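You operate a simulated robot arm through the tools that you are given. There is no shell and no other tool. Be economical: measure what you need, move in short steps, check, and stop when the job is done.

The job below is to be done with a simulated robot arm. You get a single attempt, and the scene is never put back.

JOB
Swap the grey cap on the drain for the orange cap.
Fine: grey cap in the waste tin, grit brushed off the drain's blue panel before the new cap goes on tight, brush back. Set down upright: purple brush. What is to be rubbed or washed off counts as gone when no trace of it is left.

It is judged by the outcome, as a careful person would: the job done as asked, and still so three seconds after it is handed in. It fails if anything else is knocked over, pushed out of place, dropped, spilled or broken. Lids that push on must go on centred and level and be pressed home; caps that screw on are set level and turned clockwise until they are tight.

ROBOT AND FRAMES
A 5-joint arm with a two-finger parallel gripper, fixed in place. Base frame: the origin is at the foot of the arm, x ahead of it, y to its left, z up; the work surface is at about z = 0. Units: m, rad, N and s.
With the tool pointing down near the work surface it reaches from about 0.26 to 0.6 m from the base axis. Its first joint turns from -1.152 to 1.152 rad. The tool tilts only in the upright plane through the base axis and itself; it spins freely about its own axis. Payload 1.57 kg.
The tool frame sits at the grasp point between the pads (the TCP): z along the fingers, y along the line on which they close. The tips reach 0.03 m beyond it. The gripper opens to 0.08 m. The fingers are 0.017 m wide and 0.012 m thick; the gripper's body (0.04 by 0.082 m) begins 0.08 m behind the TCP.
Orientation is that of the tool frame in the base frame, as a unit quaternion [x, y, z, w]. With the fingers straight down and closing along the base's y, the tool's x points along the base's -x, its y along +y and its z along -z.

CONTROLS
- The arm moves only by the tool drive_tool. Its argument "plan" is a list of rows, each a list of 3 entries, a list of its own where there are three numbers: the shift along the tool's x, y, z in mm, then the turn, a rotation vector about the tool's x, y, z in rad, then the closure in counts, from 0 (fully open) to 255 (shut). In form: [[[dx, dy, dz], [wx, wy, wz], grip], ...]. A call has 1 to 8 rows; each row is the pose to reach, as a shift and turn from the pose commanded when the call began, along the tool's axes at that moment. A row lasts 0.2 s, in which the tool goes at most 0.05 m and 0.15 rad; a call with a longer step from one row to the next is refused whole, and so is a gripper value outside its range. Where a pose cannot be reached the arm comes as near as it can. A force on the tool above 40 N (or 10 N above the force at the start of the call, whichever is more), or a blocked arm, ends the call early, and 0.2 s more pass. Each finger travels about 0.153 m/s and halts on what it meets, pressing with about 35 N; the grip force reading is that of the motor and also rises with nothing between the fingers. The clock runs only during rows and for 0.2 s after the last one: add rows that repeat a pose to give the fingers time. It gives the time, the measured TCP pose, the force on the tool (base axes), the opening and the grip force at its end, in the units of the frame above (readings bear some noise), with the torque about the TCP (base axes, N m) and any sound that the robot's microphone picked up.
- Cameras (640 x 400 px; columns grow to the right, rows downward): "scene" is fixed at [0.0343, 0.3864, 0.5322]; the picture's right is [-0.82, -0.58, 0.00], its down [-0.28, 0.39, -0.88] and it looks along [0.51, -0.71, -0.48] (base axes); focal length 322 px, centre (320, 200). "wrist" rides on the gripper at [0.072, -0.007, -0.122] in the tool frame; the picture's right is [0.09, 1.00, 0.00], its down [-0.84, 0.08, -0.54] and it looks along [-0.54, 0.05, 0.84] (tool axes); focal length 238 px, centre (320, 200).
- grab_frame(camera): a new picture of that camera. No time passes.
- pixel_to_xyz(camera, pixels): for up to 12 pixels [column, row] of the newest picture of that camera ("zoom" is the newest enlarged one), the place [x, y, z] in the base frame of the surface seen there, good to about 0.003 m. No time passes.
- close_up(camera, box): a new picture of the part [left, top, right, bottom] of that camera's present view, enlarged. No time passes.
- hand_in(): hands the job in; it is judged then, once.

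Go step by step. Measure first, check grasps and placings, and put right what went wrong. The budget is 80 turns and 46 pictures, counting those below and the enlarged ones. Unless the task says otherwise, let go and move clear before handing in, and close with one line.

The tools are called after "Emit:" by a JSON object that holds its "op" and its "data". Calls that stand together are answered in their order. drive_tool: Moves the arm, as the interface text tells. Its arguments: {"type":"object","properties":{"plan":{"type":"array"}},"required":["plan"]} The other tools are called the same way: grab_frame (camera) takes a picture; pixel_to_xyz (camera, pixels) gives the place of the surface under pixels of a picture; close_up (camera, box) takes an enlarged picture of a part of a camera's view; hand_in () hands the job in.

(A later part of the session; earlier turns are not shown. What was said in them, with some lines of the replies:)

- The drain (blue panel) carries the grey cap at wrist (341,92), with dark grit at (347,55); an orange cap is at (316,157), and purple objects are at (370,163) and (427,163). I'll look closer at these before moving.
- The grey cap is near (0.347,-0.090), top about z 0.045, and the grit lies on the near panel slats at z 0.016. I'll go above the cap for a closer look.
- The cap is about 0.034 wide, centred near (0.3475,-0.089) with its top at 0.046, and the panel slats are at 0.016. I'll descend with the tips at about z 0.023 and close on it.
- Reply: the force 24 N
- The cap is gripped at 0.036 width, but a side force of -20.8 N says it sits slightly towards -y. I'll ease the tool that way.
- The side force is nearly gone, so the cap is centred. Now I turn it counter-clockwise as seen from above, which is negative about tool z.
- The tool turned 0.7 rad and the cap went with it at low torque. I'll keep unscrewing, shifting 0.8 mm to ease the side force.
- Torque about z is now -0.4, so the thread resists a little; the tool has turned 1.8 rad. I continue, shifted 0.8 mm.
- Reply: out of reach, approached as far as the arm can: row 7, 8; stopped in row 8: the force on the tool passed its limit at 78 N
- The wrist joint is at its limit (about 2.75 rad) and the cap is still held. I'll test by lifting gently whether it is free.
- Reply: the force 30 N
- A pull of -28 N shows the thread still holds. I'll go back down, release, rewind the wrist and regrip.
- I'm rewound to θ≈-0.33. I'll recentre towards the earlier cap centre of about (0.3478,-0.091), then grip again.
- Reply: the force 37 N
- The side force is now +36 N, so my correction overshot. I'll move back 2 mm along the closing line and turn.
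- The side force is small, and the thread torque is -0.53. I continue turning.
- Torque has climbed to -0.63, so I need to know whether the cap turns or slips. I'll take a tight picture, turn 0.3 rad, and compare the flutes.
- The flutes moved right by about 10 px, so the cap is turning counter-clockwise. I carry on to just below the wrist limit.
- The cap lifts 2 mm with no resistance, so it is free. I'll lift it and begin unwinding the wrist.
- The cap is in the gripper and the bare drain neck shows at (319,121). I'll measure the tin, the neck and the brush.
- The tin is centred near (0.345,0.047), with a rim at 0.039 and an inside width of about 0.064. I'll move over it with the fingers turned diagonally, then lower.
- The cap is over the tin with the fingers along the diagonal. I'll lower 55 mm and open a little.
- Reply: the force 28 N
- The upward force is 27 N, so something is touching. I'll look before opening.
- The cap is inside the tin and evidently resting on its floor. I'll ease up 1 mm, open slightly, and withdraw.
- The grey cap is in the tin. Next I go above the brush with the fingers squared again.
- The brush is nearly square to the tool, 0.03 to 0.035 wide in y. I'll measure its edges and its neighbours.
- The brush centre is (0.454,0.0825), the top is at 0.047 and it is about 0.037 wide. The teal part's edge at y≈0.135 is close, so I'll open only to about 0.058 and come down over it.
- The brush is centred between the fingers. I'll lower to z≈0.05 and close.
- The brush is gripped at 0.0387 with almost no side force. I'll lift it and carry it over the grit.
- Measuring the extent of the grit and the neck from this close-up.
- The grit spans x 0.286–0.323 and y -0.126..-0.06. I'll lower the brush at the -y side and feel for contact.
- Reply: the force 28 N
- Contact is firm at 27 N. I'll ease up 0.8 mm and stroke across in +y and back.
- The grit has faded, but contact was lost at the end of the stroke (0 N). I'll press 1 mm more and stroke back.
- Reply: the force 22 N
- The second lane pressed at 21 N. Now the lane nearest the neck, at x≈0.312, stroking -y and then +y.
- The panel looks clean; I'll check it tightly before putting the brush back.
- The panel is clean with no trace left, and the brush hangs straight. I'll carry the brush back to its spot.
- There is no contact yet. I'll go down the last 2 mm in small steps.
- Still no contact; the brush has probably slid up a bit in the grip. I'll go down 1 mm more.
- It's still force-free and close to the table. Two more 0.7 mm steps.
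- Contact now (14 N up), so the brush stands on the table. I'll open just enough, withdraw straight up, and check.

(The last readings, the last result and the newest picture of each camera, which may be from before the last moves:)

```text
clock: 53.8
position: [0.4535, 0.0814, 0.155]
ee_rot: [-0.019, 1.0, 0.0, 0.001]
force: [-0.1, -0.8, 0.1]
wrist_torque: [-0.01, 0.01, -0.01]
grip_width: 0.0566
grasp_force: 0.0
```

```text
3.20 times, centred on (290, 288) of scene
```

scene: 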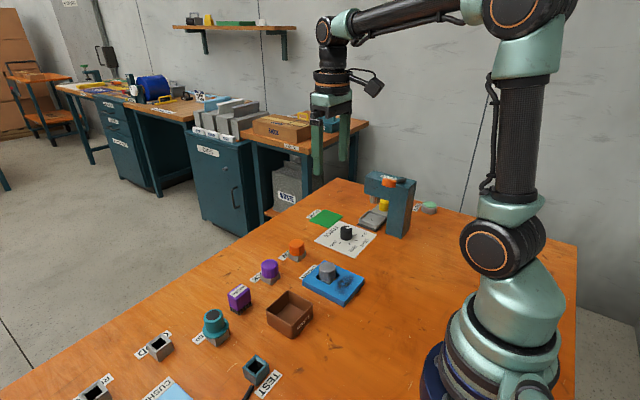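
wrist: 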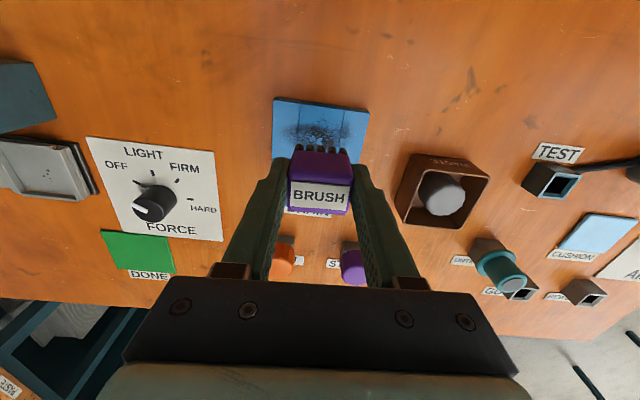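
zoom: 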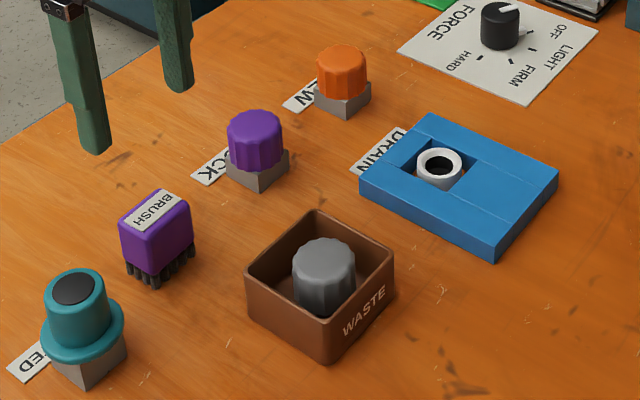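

The brush stands upright in its place. Next I go to the orange cap and measure it.

Emit:
{"op": "drive_tool", "data": {"plan": [[[7, -40, 0], [0, 0, 0.04], 0], [[14, -80, 0], [0, 0, 0.04], 0], [[21, -120, 0], [0, 0, 0.04], 0], [[28, -160, 0], [0, 0, 0.04], 0], [[36, -198, 0], [0, 0, 0.04], 0], [[36, -198, 0], [0, 0, 0.04], 0]]}}

Emit:
{"op": "close_up", "data": {"camera": "wrist", "box": [240, 60, 400, 220]}}

```text
clock: 55.2
position: [0.4254, -0.1178, 0.1541]
ee_rot: [0.0, 1.0, 0.0, -0.001]
force: [-0.1, 0.3, -0.3]
wrist_torque: [0.0, -0.01, -0.02]
grip_width: 0.0799
grasp_force: 0.2
```

```text
2.50 times, centred on (320, 140) of wrist
```

zoom: 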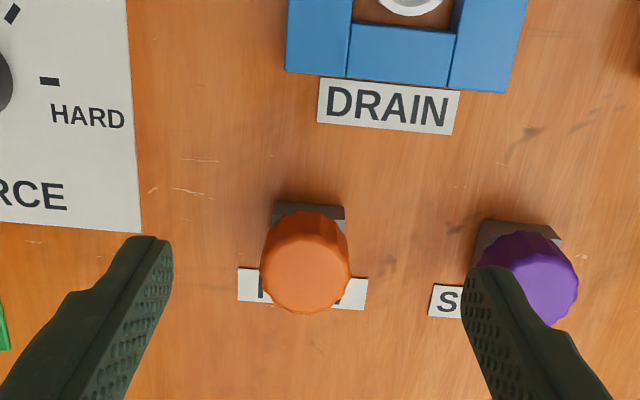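

Emit:
{"op": "pixel_to_xyz", "data": {"camera": "zoom", "pixels": [[305, 225], [268, 265], [343, 265], [305, 270], [305, 305], [275, 215], [343, 218], [345, 240], [475, 265], [480, 235], [400, 5], [412, 12]]}}

```text
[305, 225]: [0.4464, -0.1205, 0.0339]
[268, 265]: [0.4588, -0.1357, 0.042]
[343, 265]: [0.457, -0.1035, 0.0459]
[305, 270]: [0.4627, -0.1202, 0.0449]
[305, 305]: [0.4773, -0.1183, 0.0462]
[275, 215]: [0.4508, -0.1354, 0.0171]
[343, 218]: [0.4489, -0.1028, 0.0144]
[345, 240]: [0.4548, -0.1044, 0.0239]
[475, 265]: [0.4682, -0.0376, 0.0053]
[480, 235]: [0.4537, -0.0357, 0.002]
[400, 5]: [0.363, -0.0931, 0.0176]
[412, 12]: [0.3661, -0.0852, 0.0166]
```

The orange cap is centred at (0.461,-0.1196) with its top at 0.046. I'll come down with the tips at about z 0.021 and close.

Emit:
{"op": "drive_tool", "data": {"plan": [[[-18, -1, 0], [0, 0, 0], 0], [[-35.5, -2, 0], [0, 0, 0], 0], [[-35.5, -2, 40], [0, 0, 0], 0], [[-35.5, -2, 80], [0, 0, 0], 0], [[-35.5, -2, 103], [0, 0, 0], 0], [[-35.5, -2, 103], [0, 0, 0], 0], [[-35.5, -2, 103], [0, 0, 0], 130]]}}

Emit:
{"op": "drive_tool", "data": {"plan": [[[0, 0, 0], [0, 0, 0], 160], [[0, 0, 0], [0, 0, 0], 255], [[0, 0, 0], [0, 0, 0], 255]]}}

Emit:
{"op": "grab_frame", "data": {"camera": "wrist"}}

```text
clock: 56.8
position: [0.463, -0.1202, 0.0505]
ee_rot: [0.0, 1.0, 0.001, -0.001]
force: [-0.4, -0.1, 0.2]
wrist_torque: [-0.01, 0.0, 0.0]
grip_width: 0.0392
grasp_force: 0.0
```

```text
clock: 57.6
position: [0.4621, -0.1196, 0.0502]
ee_rot: [0.0, 1.0, 0.0, -0.001]
force: [0.9, -0.4, 0.1]
wrist_torque: [-0.02, 0.03, -0.04]
grip_width: 0.0368
grasp_force: 35.5
```

```text
13 pictures are left
```

wrist: 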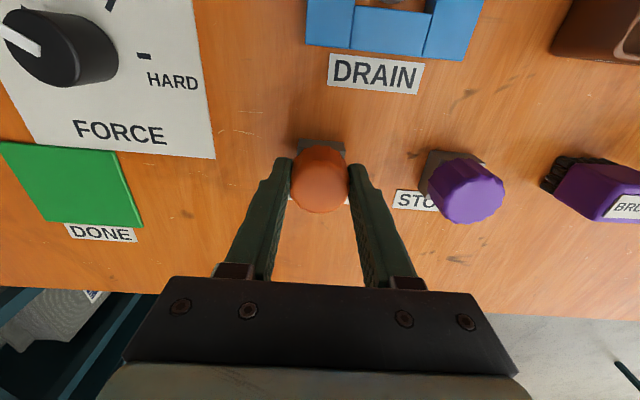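

The cap is gripped evenly with hardly any side force. I'll lift gently to see that it comes free of its stand.

Emit:
{"op": "drive_tool", "data": {"plan": [[[0, 0, -2], [0, 0, 0], 255], [[0, 0, -5], [0, 0, 0], 255], [[0, 0, -30], [0, 0, 0], 255], [[0, 0, -70], [0, 0, 0], 255], [[0, 0, -90], [0, 0, 0], 255], [[0, 0, -90], [0, 0, 0], 255]]}}

Emit:
{"op": "close_up", "data": {"camera": "scene", "box": [260, 180, 360, 290]}}

```text
clock: 59.0
position: [0.4627, -0.1209, 0.1437]
ee_rot: [-0.001, 1.0, 0.0, -0.001]
force: [-0.1, 0.2, -0.5]
wrist_torque: [0.03, -0.01, 0.01]
grip_width: 0.0367
grasp_force: 35.1
```

```text
3.64 times, centred on (310, 235) of scene
```

zoom: 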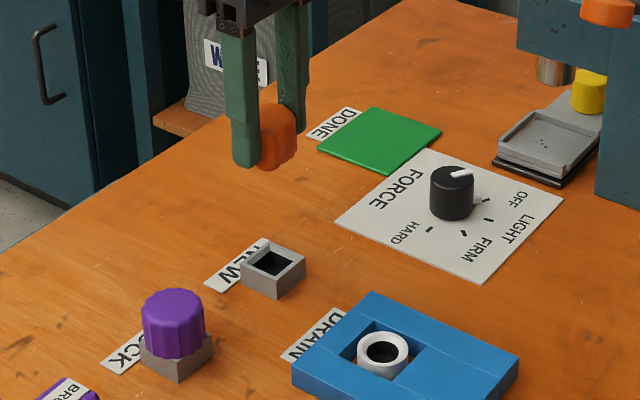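

The cap is free and its stand is an empty socket at zoom (272,262). Measuring the socket and neck corners gives me the cap's offset in the grip and the target.

Emit:
{"op": "pixel_to_xyz", "data": {"camera": "zoom", "pixels": [[241, 267], [277, 290], [305, 262], [268, 239], [259, 253], [295, 276], [382, 334], [359, 350], [406, 346], [380, 365], [366, 343], [400, 357]]}}

```text
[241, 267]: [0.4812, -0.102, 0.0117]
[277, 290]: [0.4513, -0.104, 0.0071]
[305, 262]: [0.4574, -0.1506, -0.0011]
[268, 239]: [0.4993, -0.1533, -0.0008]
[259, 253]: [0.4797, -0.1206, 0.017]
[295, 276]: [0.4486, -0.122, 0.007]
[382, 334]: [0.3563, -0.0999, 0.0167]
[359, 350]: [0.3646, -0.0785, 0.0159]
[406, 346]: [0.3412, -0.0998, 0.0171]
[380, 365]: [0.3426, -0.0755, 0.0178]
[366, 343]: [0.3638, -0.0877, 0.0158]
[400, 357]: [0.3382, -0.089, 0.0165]
```

The neck centre agrees with my unscrewing pose, about (0.3485,-0.0887). I want the cap's fore-aft offset in the grip, so I'll look closely from the wrist.

Emit:
{"op": "close_up", "data": {"camera": "wrist", "box": [270, 130, 370, 220]}}

```text
4.44 times, centred on (320, 175) of wrist
```

zoom: 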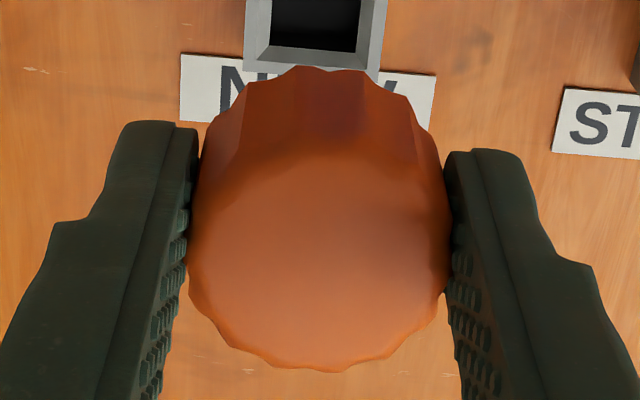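

The cap sits centred at the TCP to within about 1 mm and level. I'll move over the neck while winding the wrist to about +2.5 rad, so that there is plenty of clockwise travel.

Emit:
{"op": "drive_tool", "data": {"plan": [[[20, 5, 0], [0, 0, -0.149], 255], [[40, 11, 0], [0, 0, -0.298], 255], [[60, 16, 0], [0, 0, -0.447], 255], [[80, 22, 0], [0, 0, -0.596], 255], [[100, 27, 0], [0, 0, -0.745], 255], [[114, 31.5, 0], [0, 0, -0.894], 255], [[114, 31.5, 0], [0, 0, -1.043], 255], [[114, 31.5, 0], [0, 0, -1.192], 255]]}}

Emit:
{"op": "drive_tool", "data": {"plan": [[[0, 0, 0], [0, 0, -0.149], 255], [[0, 0, 0], [0, 0, -0.298], 255], [[0, 0, 0], [0, 0, -0.447], 255], [[0, 0, 0], [0, 0, -0.596], 255], [[0, 0, 0], [0, 0, -0.745], 255], [[0, 0, 0], [0, 0, -0.894], 255], [[0, 0, 0], [0, 0, -1.043], 255], [[0, 0, 0], [0, 0, -1.192], 255]]}}

Emit:
{"op": "drive_tool", "data": {"plan": [[[0, 0, 20], [0, 0, 0], 255], [[0, 0, 40], [0, 0, 0], 255], [[0, 0, 55], [0, 0, 0], 255], [[0, 0, 55], [0, 0, 0], 255]]}}

Emit:
{"op": "close_up", "data": {"camera": "scene", "box": [290, 220, 370, 300]}}

```text
clock: 60.8
position: [0.3466, -0.0875, 0.1405]
ee_rot: [-0.563, 0.827, 0.001, 0.0]
force: [-0.2, -0.1, -0.2]
wrist_torque: [0.03, 0.01, 0.02]
grip_width: 0.0365
grasp_force: 34.7
```

```text
clock: 62.6
position: [0.3468, -0.0875, 0.1406]
ee_rot: [0.93, -0.369, -0.001, 0.0]
force: [-0.3, 0.4, -0.5]
wrist_torque: [0.01, -0.01, 0.0]
grip_width: 0.0368
grasp_force: 34.9
```

```text
clock: 63.6
position: [0.346, -0.0874, 0.0849]
ee_rot: [0.929, -0.371, -0.001, -0.001]
force: [1.0, -0.7, 0.2]
wrist_torque: [0.02, 0.01, -0.01]
grip_width: 0.0366
grasp_force: 34.9
```

```text
5.00 times, centred on (330, 260) of scene
```

zoom: 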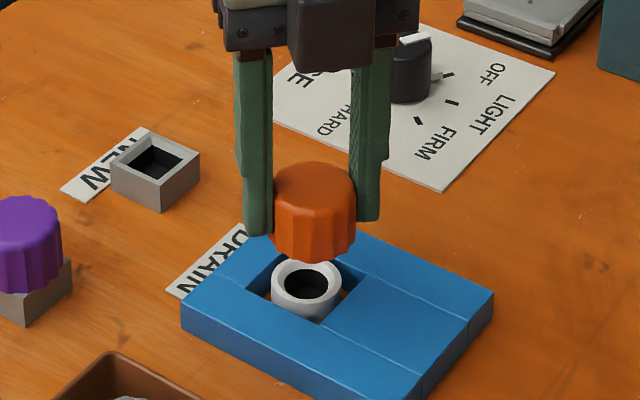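

The cap hangs level but slightly off the neck: about 1.5–2 mm right in the picture, matching the readings. I'll shift, then lower towards contact.

Emit:
{"op": "drive_tool", "data": {"plan": [[[1.8, -1.3, 0], [0, 0, 0], 255], [[1.8, -1.3, 12], [0, 0, 0], 255], [[1.8, -1.3, 20], [0, 0, 0], 255], [[1.8, -1.3, 24], [0, 0, 0], 255], [[1.8, -1.3, 26], [0, 0, 0], 255], [[1.8, -1.3, 26], [0, 0, 0], 255]]}}

Emit:
{"op": "close_up", "data": {"camera": "scene", "box": [300, 235, 360, 295]}}

```text
clock: 65.0
position: [0.3485, -0.0889, 0.0614]
ee_rot: [0.929, -0.37, -0.001, 0.0]
force: [-0.9, -0.7, -1.4]
wrist_torque: [0.01, 0.0, 0.01]
grip_width: 0.0365
grasp_force: 34.7
```

```text
6.67 times, centred on (330, 265) of scene
```

zoom: 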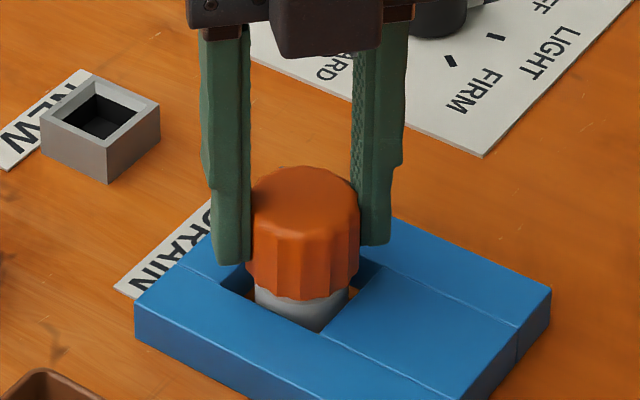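

The cap now lines up with the neck (columns 302 and 301). I'll lower in small steps until it touches.

Emit:
{"op": "drive_tool", "data": {"plan": [[[0, 0, 1.5], [0, 0, 0], 255], [[0, 0, 3], [0, 0, 0], 255], [[0, 0, 4.5], [0, 0, 0], 255], [[0, 0, 5.5], [0, 0, 0], 255], [[0, 0, 5.5], [0, 0, 0], 255]]}}

```text
clock: 66.2
position: [0.3497, -0.0883, 0.0555]
ee_rot: [0.929, -0.371, 0.001, 0.0]
force: [-1.5, -26.5, 20.1]
wrist_torque: [-0.85, 0.07, 0.04]
grip_width: 0.0371
grasp_force: 34.7
```

It touches, with -26 N sideways, so the neck lies a little towards -y. I'll ease up, shift 1.2 mm that way, and press lightly again.

Emit:
{"op": "drive_tool", "data": {"plan": [[[0, 0, -1.5], [0, 0, 0], 255], [[0.8, 0.9, -1.5], [0, 0, 0], 255], [[0.8, 0.9, -0.5], [0, 0, 0], 255], [[0.8, 0.9, 0], [0, 0, 0], 255], [[0.8, 0.9, 0], [0, 0, 0], 255]]}}

```text
clock: 67.4
position: [0.3494, -0.0882, 0.0555]
ee_rot: [0.929, -0.37, -0.001, 0.0]
force: [0.1, -7.1, 17.8]
wrist_torque: [-0.13, 0.02, -0.02]
grip_width: 0.0369
grasp_force: 34.8
```

The side force has dropped to 7 N with 18 N of press. I start turning clockwise, positive about tool z, with a small downward feed.

Emit:
{"op": "drive_tool", "data": {"plan": [[[0.2, 0.2, 0], [0, 0, 0.14], 255], [[0.2, 0.2, 0], [0, 0, 0.28], 255], [[0.2, 0.2, 0.1], [0, 0, 0.42], 255], [[0.2, 0.2, 0.2], [0, 0, 0.56], 255], [[0.2, 0.2, 0.3], [0, 0, 0.7], 255], [[0.2, 0.2, 0.4], [0, 0, 0.84], 255]]}}

```text
clock: 68.8
position: [0.3486, -0.0892, 0.0541]
ee_rot: [-0.696, 0.718, 0.001, 0.0]
force: [-3.5, -22.5, -2.9]
wrist_torque: [-0.86, 0.14, 0.03]
grip_width: 0.037
grasp_force: 35.1
```

The press force vanished, so the thread is taking hold, but there is a -22 N side force. I'll shift 0.9 mm to -y, feed down more, and continue.

Emit:
{"op": "drive_tool", "data": {"plan": [[[0.5, 0, 0.5], [0, 0, 0], 255], [[0.9, 0, 0.7], [0, 0, 0.12], 255], [[0.9, 0, 0.8], [0, 0, 0.26], 255], [[0.9, 0, 0.9], [0, 0, 0.4], 255], [[0.9, 0, 1.0], [0, 0, 0.54], 255], [[0.9, 0, 1.1], [0, 0, 0.68], 255]]}}

```text
clock: 70.2
position: [0.3494, -0.0892, 0.054]
ee_rot: [-0.418, 0.909, 0.0, 0.0]
force: [0.2, 0.4, -1.2]
wrist_torque: [0.01, 0.01, 0.02]
grip_width: 0.037
grasp_force: 35.3
```

There are no side forces now, and the turning is free. I continue with a slightly greater feed.

Emit:
{"op": "drive_tool", "data": {"plan": [[[0, 0, 0.5], [0, 0, 0.14], 255], [[0, 0, 0.7], [0, 0, 0.28], 255], [[0, 0, 0.9], [0, 0, 0.42], 255], [[0, 0, 1.1], [0, 0, 0.56], 255], [[0, 0, 1.3], [0, 0, 0.7], 255], [[0, 0, 1.4], [0, 0, 0.84], 255], [[0, 0, 1.5], [0, 0, 0.98], 255], [[0, 0, 1.6], [0, 0, 1.12], 255]]}}

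Emit:
{"op": "close_up", "data": {"camera": "scene", "box": [300, 235, 360, 295]}}

```text
clock: 72.0
position: [0.3479, -0.0889, 0.0516]
ee_rot: [0.129, 0.992, 0.001, -0.001]
force: [-0.2, 0.7, 0.1]
wrist_torque: [0.03, 0.0, 0.0]
grip_width: 0.037
grasp_force: 35.1
```

```text
6.67 times, centred on (330, 265) of scene
```

zoom: 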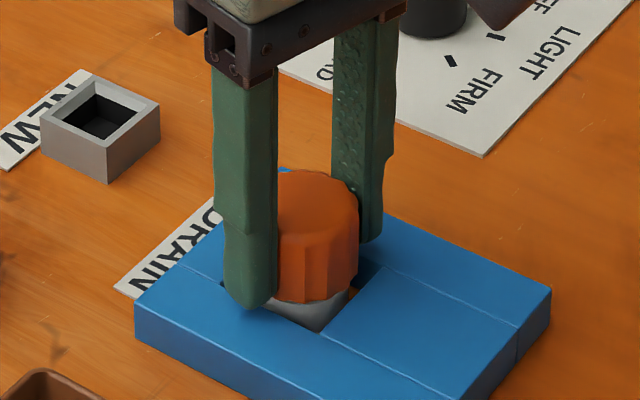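

It is still force-free at z≈0.052. I'll feed 1 mm while turning a little to find firm contact.

Emit:
{"op": "drive_tool", "data": {"plan": [[[0, 0, 0.5], [0, 0, 0.1], 255], [[0, 0, 0.8], [0, 0, 0.2], 255], [[0, 0, 1.1], [0, 0, 0.3], 255], [[0, 0, 1.1], [0, 0, 0.4], 255]]}}

```text
clock: 73.0
position: [0.3501, -0.0902, 0.0514]
ee_rot: [0.323, 0.946, 0.001, -0.002]
force: [0.0, -0.3, -0.5]
wrist_torque: [0.0, -0.02, 0.0]
grip_width: 0.037
grasp_force: 35.2
```

Still free, so the seat lies lower. I keep feeding about 1 mm more while turning, with the tips still clear of the slats.

Emit:
{"op": "drive_tool", "data": {"plan": [[[0, 0, 0.4], [0, 0, 0.14], 255], [[0, 0, 0.8], [0, 0, 0.28], 255], [[0, 0, 1.1], [0, 0, 0.42], 255], [[0, 0, 1.3], [0, 0, 0.56], 255], [[0, 0, 1.3], [0, 0, 0.7], 255]]}}

```text
clock: 74.2
position: [0.3489, -0.0886, 0.0507]
ee_rot: [0.628, 0.778, -0.001, 0.0]
force: [1.2, 3.5, -1.0]
wrist_torque: [0.13, -0.08, 0.0]
grip_width: 0.037
grasp_force: 34.7
```

There is slight contact now (3.5 N sideways). I'll continue turning and feeding in small steps.

Emit:
{"op": "drive_tool", "data": {"plan": [[[0, 0, 0.3], [0, 0, 0.14], 255], [[0, 0, 0.6], [0, 0, 0.28], 255], [[0, 0, 0.9], [0, 0, 0.42], 255], [[0, 0, 1.0], [0, 0, 0.56], 255], [[0, 0, 1.0], [0, 0, 0.7], 255], [[0, 0, 1.0], [0, 0, 0.84], 255], [[0, 0, 1.0], [0, 0, 0.98], 255], [[0, 0, 1.0], [0, 0, 1.1], 255]]}}

Emit:
{"op": "close_up", "data": {"camera": "scene", "box": [300, 235, 360, 295]}}

```text
clock: 76.0
position: [0.3493, -0.0902, 0.0496]
ee_rot: [0.942, 0.335, -0.001, 0.0]
force: [-1.6, 8.4, 21.7]
wrist_torque: [0.22, 0.12, -0.01]
grip_width: 0.0372
grasp_force: 35.2
```

```text
6.67 times, centred on (330, 265) of scene
```

zoom: 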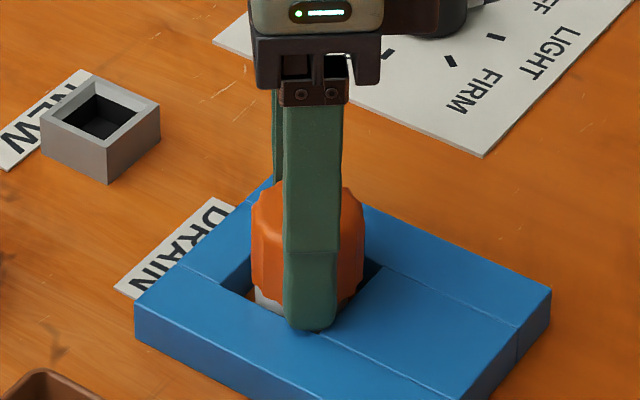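

Firm contact now (22 N up) near the wrist's end of travel. I'll release, rewind counter-clockwise with open fingers, and regrip.

Emit:
{"op": "drive_tool", "data": {"plan": [[[0, 0, -1], [0, 0, 0], 255], [[0, 0, -1], [0, 0, 0], 0], [[0, 0, -1], [0, 0, 0], 0], [[0, 0, -3], [0, 0, -0.14], 0], [[0, 0, -3], [0, 0, -0.28], 0], [[0, 0, -3], [0, 0, -0.42], 0], [[0, 0, -3], [0, 0, -0.56], 0], [[0, 0, -3], [0, 0, -0.7], 0]]}}

Emit:
{"op": "close_up", "data": {"camera": "scene", "box": [300, 235, 360, 295]}}

Emit:
{"op": "drive_tool", "data": {"plan": [[[0, 0, 0], [0, 0, -0.149], 0], [[0, 0, 0], [0, 0, -0.298], 0], [[0, 0, 0], [0, 0, -0.447], 0], [[0, 0, 0], [0, 0, -0.596], 0], [[0, 0, 0], [0, 0, -0.745], 0], [[0, 0, 0], [0, 0, -0.894], 0], [[0, 0, 0], [0, 0, -1.043], 0], [[0, 0, 0], [0, 0, -1.192], 0]]}}

Emit:
{"op": "drive_tool", "data": {"plan": [[[0, 0, 0], [0, 0, -0.149], 0], [[0, 0, 0], [0, 0, -0.298], 0], [[0, 0, 0], [0, 0, -0.447], 0], [[0, 0, 0], [0, 0, -0.596], 0], [[0, 0, 0], [0, 0, -0.745], 0], [[0, 0, 0], [0, 0, -0.894], 0], [[0, 0, 0], [0, 0, -1.043], 0], [[0, 0, 0], [0, 0, -1.192], 0]]}}

Emit:
{"op": "drive_tool", "data": {"plan": [[[0, 0, 0], [0, 0, -0.149], 0], [[0, 0, 0], [0, 0, -0.298], 0], [[0, 0, 0], [0, 0, -0.447], 0], [[0, 0, 0], [0, 0, -0.596], 0], [[0, 0, 0], [0, 0, -0.745], 0], [[0, 0, 0], [0, 0, -0.894], 0], [[0, 0, 0], [0, 0, -1.043], 0], [[0, 0, 0], [0, 0, -1.192], 0]]}}

```text
clock: 77.8
position: [0.349, -0.091, 0.0524]
ee_rot: [0.768, 0.64, -0.001, 0.0]
force: [-0.5, -0.3, 0.4]
wrist_torque: [0.04, -0.05, 0.03]
grip_width: 0.08
grasp_force: 0.1
```

```text
6.67 times, centred on (330, 265) of scene
```

zoom: 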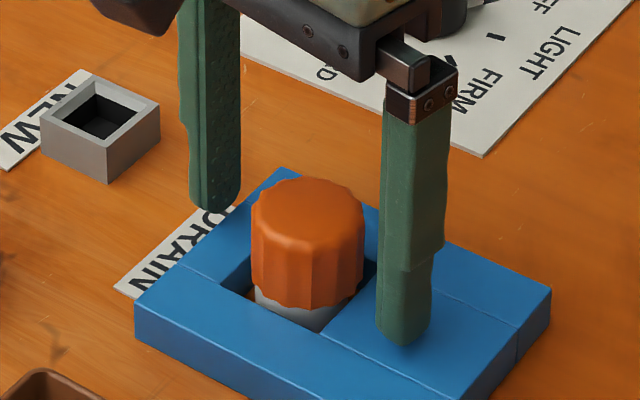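

```text
clock: 79.6
position: [0.3491, -0.0883, 0.0527]
ee_rot: [0.276, 0.961, 0.001, -0.001]
force: [-0.1, 0.0, -0.3]
wrist_torque: [-0.02, -0.01, -0.03]
grip_width: 0.0802
grasp_force: 0.0
```

```text
clock: 81.4
position: [0.349, -0.0908, 0.0519]
ee_rot: [-0.311, 0.95, 0.0, -0.001]
force: [-0.1, 0.6, -1.2]
wrist_torque: [0.0, 0.02, 0.03]
grip_width: 0.0801
grasp_force: 0.1
```

```text
clock: 83.2
position: [0.3482, -0.0909, 0.0524]
ee_rot: [0.791, -0.612, 0.0, 0.001]
force: [-0.5, 0.1, 0.8]
wrist_torque: [0.01, -0.02, 0.0]
grip_width: 0.0803
grasp_force: 0.0
```

The cap stands level on the neck. I'll check its height and levelness by measuring its top face in that picture (grey sat at 0.046–0.047).

Emit:
{"op": "pixel_to_xyz", "data": {"camera": "zoom", "pixels": [[307, 190], [307, 200], [307, 210], [307, 220], [307, 228], [270, 205], [285, 205], [330, 205], [345, 205], [260, 205], [355, 208], [307, 184]]}}

```text
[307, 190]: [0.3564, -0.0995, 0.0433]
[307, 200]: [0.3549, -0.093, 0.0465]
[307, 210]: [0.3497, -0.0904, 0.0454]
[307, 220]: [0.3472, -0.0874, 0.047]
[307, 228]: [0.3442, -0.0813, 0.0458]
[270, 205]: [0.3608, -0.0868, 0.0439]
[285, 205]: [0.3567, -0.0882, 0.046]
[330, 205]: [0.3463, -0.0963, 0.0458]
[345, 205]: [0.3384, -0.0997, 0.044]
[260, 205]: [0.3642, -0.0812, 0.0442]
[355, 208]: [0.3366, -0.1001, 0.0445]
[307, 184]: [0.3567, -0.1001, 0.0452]
```

The top is level at about 0.046 and centred near (0.350,-0.0905), close to the seated height. I'll grip again and tighten.

Emit:
{"op": "drive_tool", "data": {"plan": [[[0, 0, 1], [0, 0, 0], 0], [[0, 0, 1], [0, 0, 0], 150], [[0, 0, 1], [0, 0, 0], 255], [[0, 0, 1], [0, 0, 0], 255]]}}

```text
clock: 84.2
position: [0.3486, -0.0905, 0.0505]
ee_rot: [0.79, -0.613, -0.002, 0.001]
force: [-8.0, -2.3, 5.2]
wrist_torque: [-0.01, -0.4, 0.04]
grip_width: 0.0366
grasp_force: 34.8
```

The grip is nearly centred (8 N). I'll turn clockwise and watch the torque.

Emit:
{"op": "drive_tool", "data": {"plan": [[[0, 0.4, 0], [0, 0, 0.14], 255], [[0, 0.4, 0.1], [0, 0, 0.28], 255], [[0, 0.4, 0.2], [0, 0, 0.42], 255], [[0, 0.4, 0.2], [0, 0, 0.56], 255], [[0, 0.4, 0.2], [0, 0, 0.7], 255], [[0, 0.4, 0.2], [0, 0, 0.84], 255], [[0, 0.4, 0.2], [0, 0, 0.98], 255], [[0, 0.4, 0.2], [0, 0, 1.12], 255]]}}

```text
clock: 86.0
position: [0.3486, -0.09, 0.0495]
ee_rot: [-0.343, 0.939, 0.001, -0.001]
force: [-10.1, 3.5, -0.4]
wrist_torque: [-0.01, -0.03, 0.86]
grip_width: 0.0359
grasp_force: 35.3
```

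Torque has risen to 0.86 N·m, so it is tightening. I'll turn a bit more to see whether it has stopped.

Emit:
{"op": "close_up", "data": {"camera": "scene", "box": [305, 245, 355, 285]}}

Emit:
{"op": "drive_tool", "data": {"plan": [[[0, 0, 0], [0, 0, 0.1], 255], [[0, 0, 0], [0, 0, 0.2], 255], [[0, 0, 0], [0, 0, 0.3], 255], [[0, 0, 0], [0, 0, 0.4], 255]]}}

Emit:
{"op": "close_up", "data": {"camera": "scene", "box": [305, 245, 355, 285]}}

```text
10.00 times, centred on (330, 265) of scene
```

zoom: 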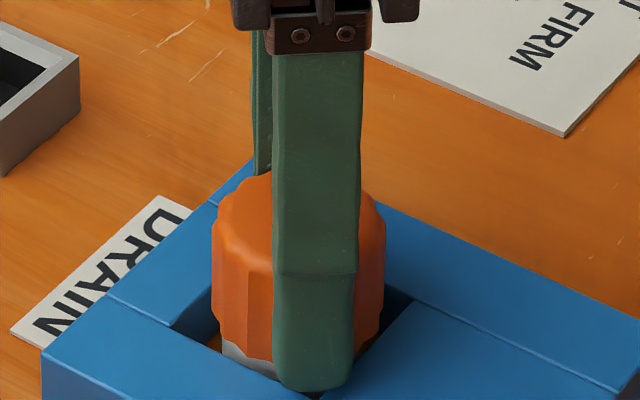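

```text
clock: 87.0
position: [0.3482, -0.0901, 0.0498]
ee_rot: [-0.148, 0.989, 0.0, -0.002]
force: [-9.4, 13.3, 2.5]
wrist_torque: [0.2, 0.1, 0.27]
grip_width: 0.0362
grasp_force: 35.0
```

```text
10.00 times, centred on (330, 265) of scene
```

zoom: 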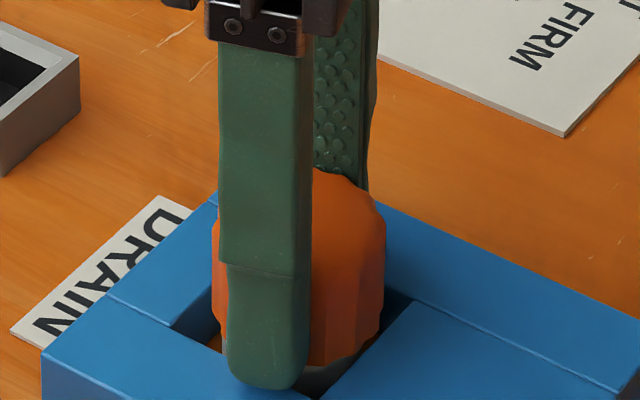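

Torque fell to 0.27, so either the cap moved or the grip slipped over a flute. I'll keep turning and watch.

Emit:
{"op": "drive_tool", "data": {"plan": [[[0, 0.4, 0], [0, 0, 0.1], 255], [[0, 0.4, 0], [0, 0, 0.2], 255], [[0, 0.4, 0], [0, 0, 0.3], 255]]}}

Emit:
{"op": "drive_tool", "data": {"plan": [[[0, 0, 0], [0, 0, 0.1], 255], [[0, 0, 0], [0, 0, 0.2], 255]]}}

Emit:
{"op": "drive_tool", "data": {"plan": [[[0, 0, 0], [0, 0, 0.1], 255], [[0, 0, 0], [0, 0, 0.2], 255]]}}

Emit:
{"op": "drive_tool", "data": {"plan": [[[0, 0, 0], [0, 0, 0.1], 255], [[0, 0, 0], [0, 0, 0.2], 255]]}}

```text
clock: 87.8
position: [0.3485, -0.0896, 0.0505]
ee_rot: [0.001, 1.0, 0.0, -0.001]
force: [-5.8, 10.2, -2.0]
wrist_torque: [0.63, 0.38, 0.49]
grip_width: 0.0367
grasp_force: 35.0
```

```text
clock: 88.4
position: [0.35, -0.0901, 0.0511]
ee_rot: [0.1, 0.995, 0.0, 0.001]
force: [-1.3, 16.0, 1.5]
wrist_torque: [0.45, 0.13, 0.22]
grip_width: 0.0364
grasp_force: 35.5
```

```text
clock: 89.0
position: [0.3481, -0.0893, 0.0505]
ee_rot: [0.199, 0.98, 0.0, -0.001]
force: [-1.2, 23.6, 4.0]
wrist_torque: [1.07, 0.04, 0.73]
grip_width: 0.0363
grasp_force: 35.1
```

```text
clock: 89.6
position: [0.3499, -0.09, 0.0505]
ee_rot: [0.296, 0.955, 0.0, 0.001]
force: [3.6, 16.1, -1.6]
wrist_torque: [0.9, -0.24, 0.41]
grip_width: 0.0365
grasp_force: 35.1
```

The torque rises and falls in steps of up to 0.73, as if the fingers slip over the flutes of a stopped cap. I'll compare the visible flutes with the last picture, taken 0.9 rad earlier.

Emit:
{"op": "close_up", "data": {"camera": "scene", "box": [305, 245, 355, 285]}}

```text
10.00 times, centred on (330, 265) of scene
```

zoom: 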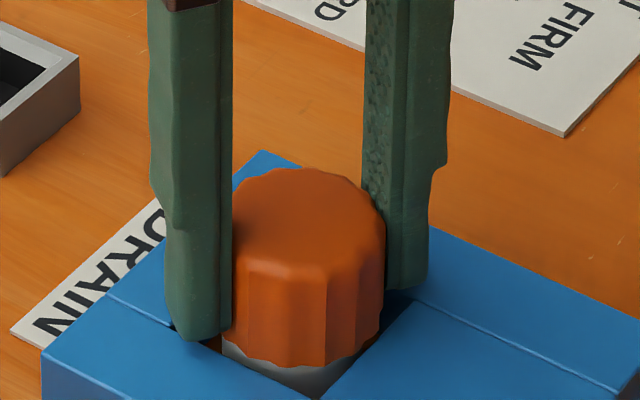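

Flute edges are now at columns 247, 282, 327 and 357. I'll recentre by 0.6 mm, turn 0.25 rad more, and compare.

Emit:
{"op": "drive_tool", "data": {"plan": [[[0, 0.6, 0], [0, 0, 0.08], 255], [[0, 0.6, 0], [0, 0, 0.16], 255], [[0, 0.6, 0], [0, 0, 0.25], 255]]}}

Emit:
{"op": "close_up", "data": {"camera": "scene", "box": [305, 245, 355, 285]}}

```text
clock: 90.4
position: [0.3478, -0.0906, 0.0502]
ee_rot: [0.413, 0.911, 0.0, 0.0]
force: [1.6, 0.0, -3.6]
wrist_torque: [0.18, -0.14, 0.77]
grip_width: 0.0362
grasp_force: 35.0
```

```text
10.00 times, centred on (330, 265) of scene
```

zoom: 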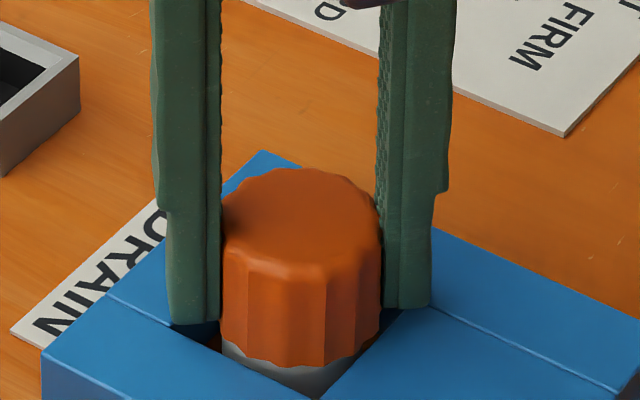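

The flute edges (246, 280, 324, 354) did not turn while the tool turned 0.25 rad at 0.77 N·m, so the cap has stopped. I'll check its height and level again in this picture.

Emit:
{"op": "pixel_to_xyz", "data": {"camera": "zoom", "pixels": [[300, 190], [300, 200], [300, 210], [300, 220], [300, 230], [300, 240], [260, 205], [275, 215], [325, 205], [340, 215], [355, 215], [250, 215]]}}

Emit:
{"op": "drive_tool", "data": {"plan": [[[0, 0, -0.5], [0, 0, 0], 255], [[0, 0, -1.2], [0, 0, 0], 255]]}}

```text
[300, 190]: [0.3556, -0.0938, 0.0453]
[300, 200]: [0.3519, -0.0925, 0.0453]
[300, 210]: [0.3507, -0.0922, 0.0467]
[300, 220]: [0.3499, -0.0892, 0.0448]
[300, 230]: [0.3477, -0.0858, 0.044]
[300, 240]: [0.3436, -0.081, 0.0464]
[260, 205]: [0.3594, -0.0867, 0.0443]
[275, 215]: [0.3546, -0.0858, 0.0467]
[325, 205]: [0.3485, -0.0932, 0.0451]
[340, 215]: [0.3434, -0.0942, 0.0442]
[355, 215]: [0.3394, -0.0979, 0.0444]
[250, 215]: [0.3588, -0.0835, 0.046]
```

```text
clock: 91.0
position: [0.3487, -0.0906, 0.0504]
ee_rot: [0.413, 0.911, 0.0, -0.001]
force: [8.8, -4.2, -26.7]
wrist_torque: [0.07, -0.31, 0.34]
grip_width: 0.0363
grasp_force: 34.4
```

The pull of 27 N is held by the thread and the top is level at about 0.0453, so it is threaded and seated. I'll go back down and give one last clockwise turn to be sure.

Emit:
{"op": "drive_tool", "data": {"plan": [[[0, 0, 1.2], [0, 0, 0], 255], [[0, 0, 1.2], [0, 0, 0.1], 255], [[0, 0, 1.2], [0, 0, 0.2], 255], [[0, 0, 1.2], [0, 0, 0.3], 255], [[0, 0, 1.2], [0, 0, 0.4], 255]]}}

Emit:
{"op": "drive_tool", "data": {"plan": [[[0, 0, 0], [0, 0, 0.1], 255], [[0, 0, 0], [0, 0, 0.2], 255]]}}

Emit:
{"op": "drive_tool", "data": {"plan": [[[0, 0, 0], [0, 0, 0.1], 255], [[0, 0, 0], [0, 0, 0.2], 255]]}}

Emit:
{"op": "close_up", "data": {"camera": "scene", "box": [305, 245, 355, 285]}}

```text
clock: 92.2
position: [0.3482, -0.0904, 0.0506]
ee_rot: [0.587, 0.81, -0.001, -0.002]
force: [-11.1, -8.3, 10.5]
wrist_torque: [0.02, -0.02, 0.19]
grip_width: 0.0363
grasp_force: 34.7
```

```text
clock: 92.8
position: [0.3483, -0.0897, 0.05]
ee_rot: [0.664, 0.748, -0.001, -0.002]
force: [-12.9, -7.7, 3.4]
wrist_torque: [0.18, -0.26, 0.68]
grip_width: 0.0367
grasp_force: 34.8
```

```text
clock: 93.4
position: [0.3479, -0.0892, 0.0496]
ee_rot: [0.735, 0.679, -0.001, -0.002]
force: [-11.1, -2.2, -6.2]
wrist_torque: [0.18, -0.41, 0.41]
grip_width: 0.0368
grasp_force: 34.7
```

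```text
10.00 times, centred on (330, 265) of scene
```

zoom: 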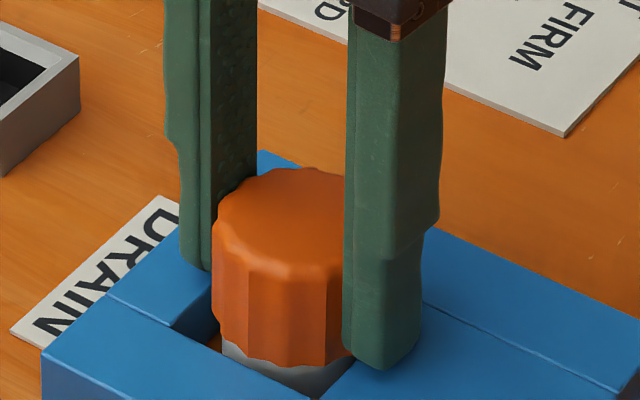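

The flute edges (248, 281, 325) stayed put through 0.8 rad more of turning, so the cap is tight. I'll release, rise clear, and take a final look.

Emit:
{"op": "drive_tool", "data": {"plan": [[[0, 0, 0], [0, 0, 0], 0], [[0, 0, 0], [0, 0, 0], 0], [[0, 0, -20], [0, 0, 0], 0], [[0, 0, -60], [0, 0, 0], 0], [[0, 0, -105], [0, 0, 0], 0], [[0, 0, -150], [0, 0, 0], 0], [[0, 0, -150], [0, 0, 0], 0]]}}

Emit:
{"op": "close_up", "data": {"camera": "scene", "box": [190, 220, 390, 345]}}

```text
clock: 95.0
position: [0.3471, -0.0905, 0.2011]
ee_rot: [0.734, 0.679, 0.0, 0.0]
force: [-0.6, 0.0, -0.5]
wrist_torque: [-0.03, -0.04, 0.0]
grip_width: 0.08
grasp_force: 0.1
```

```text
3.20 times, centred on (290, 282) of scene
```

zoom: 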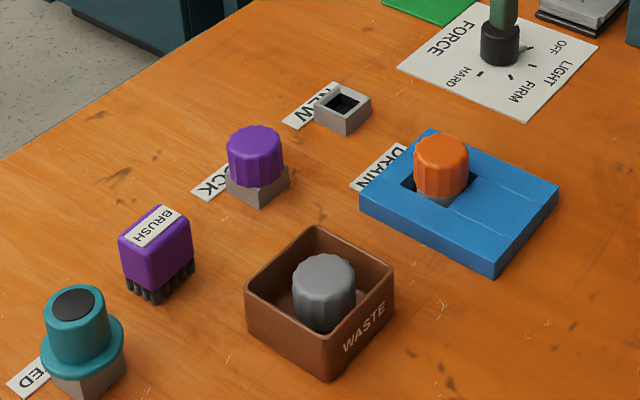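

The picture shows the orange cap level on the clean drain at (440,165), the grey cap in the tin, the brush upright in its place and nothing else moved. I'm handing in.

Emit:
{"op": "hand_in", "data": {}}

```text
The job is handed in.
```

The job is handed in: the orange cap is screwed tight on the drain, the grey cap is in the waste tin, the blue panel is brushed clean, and the purple brush is back upright in its place.
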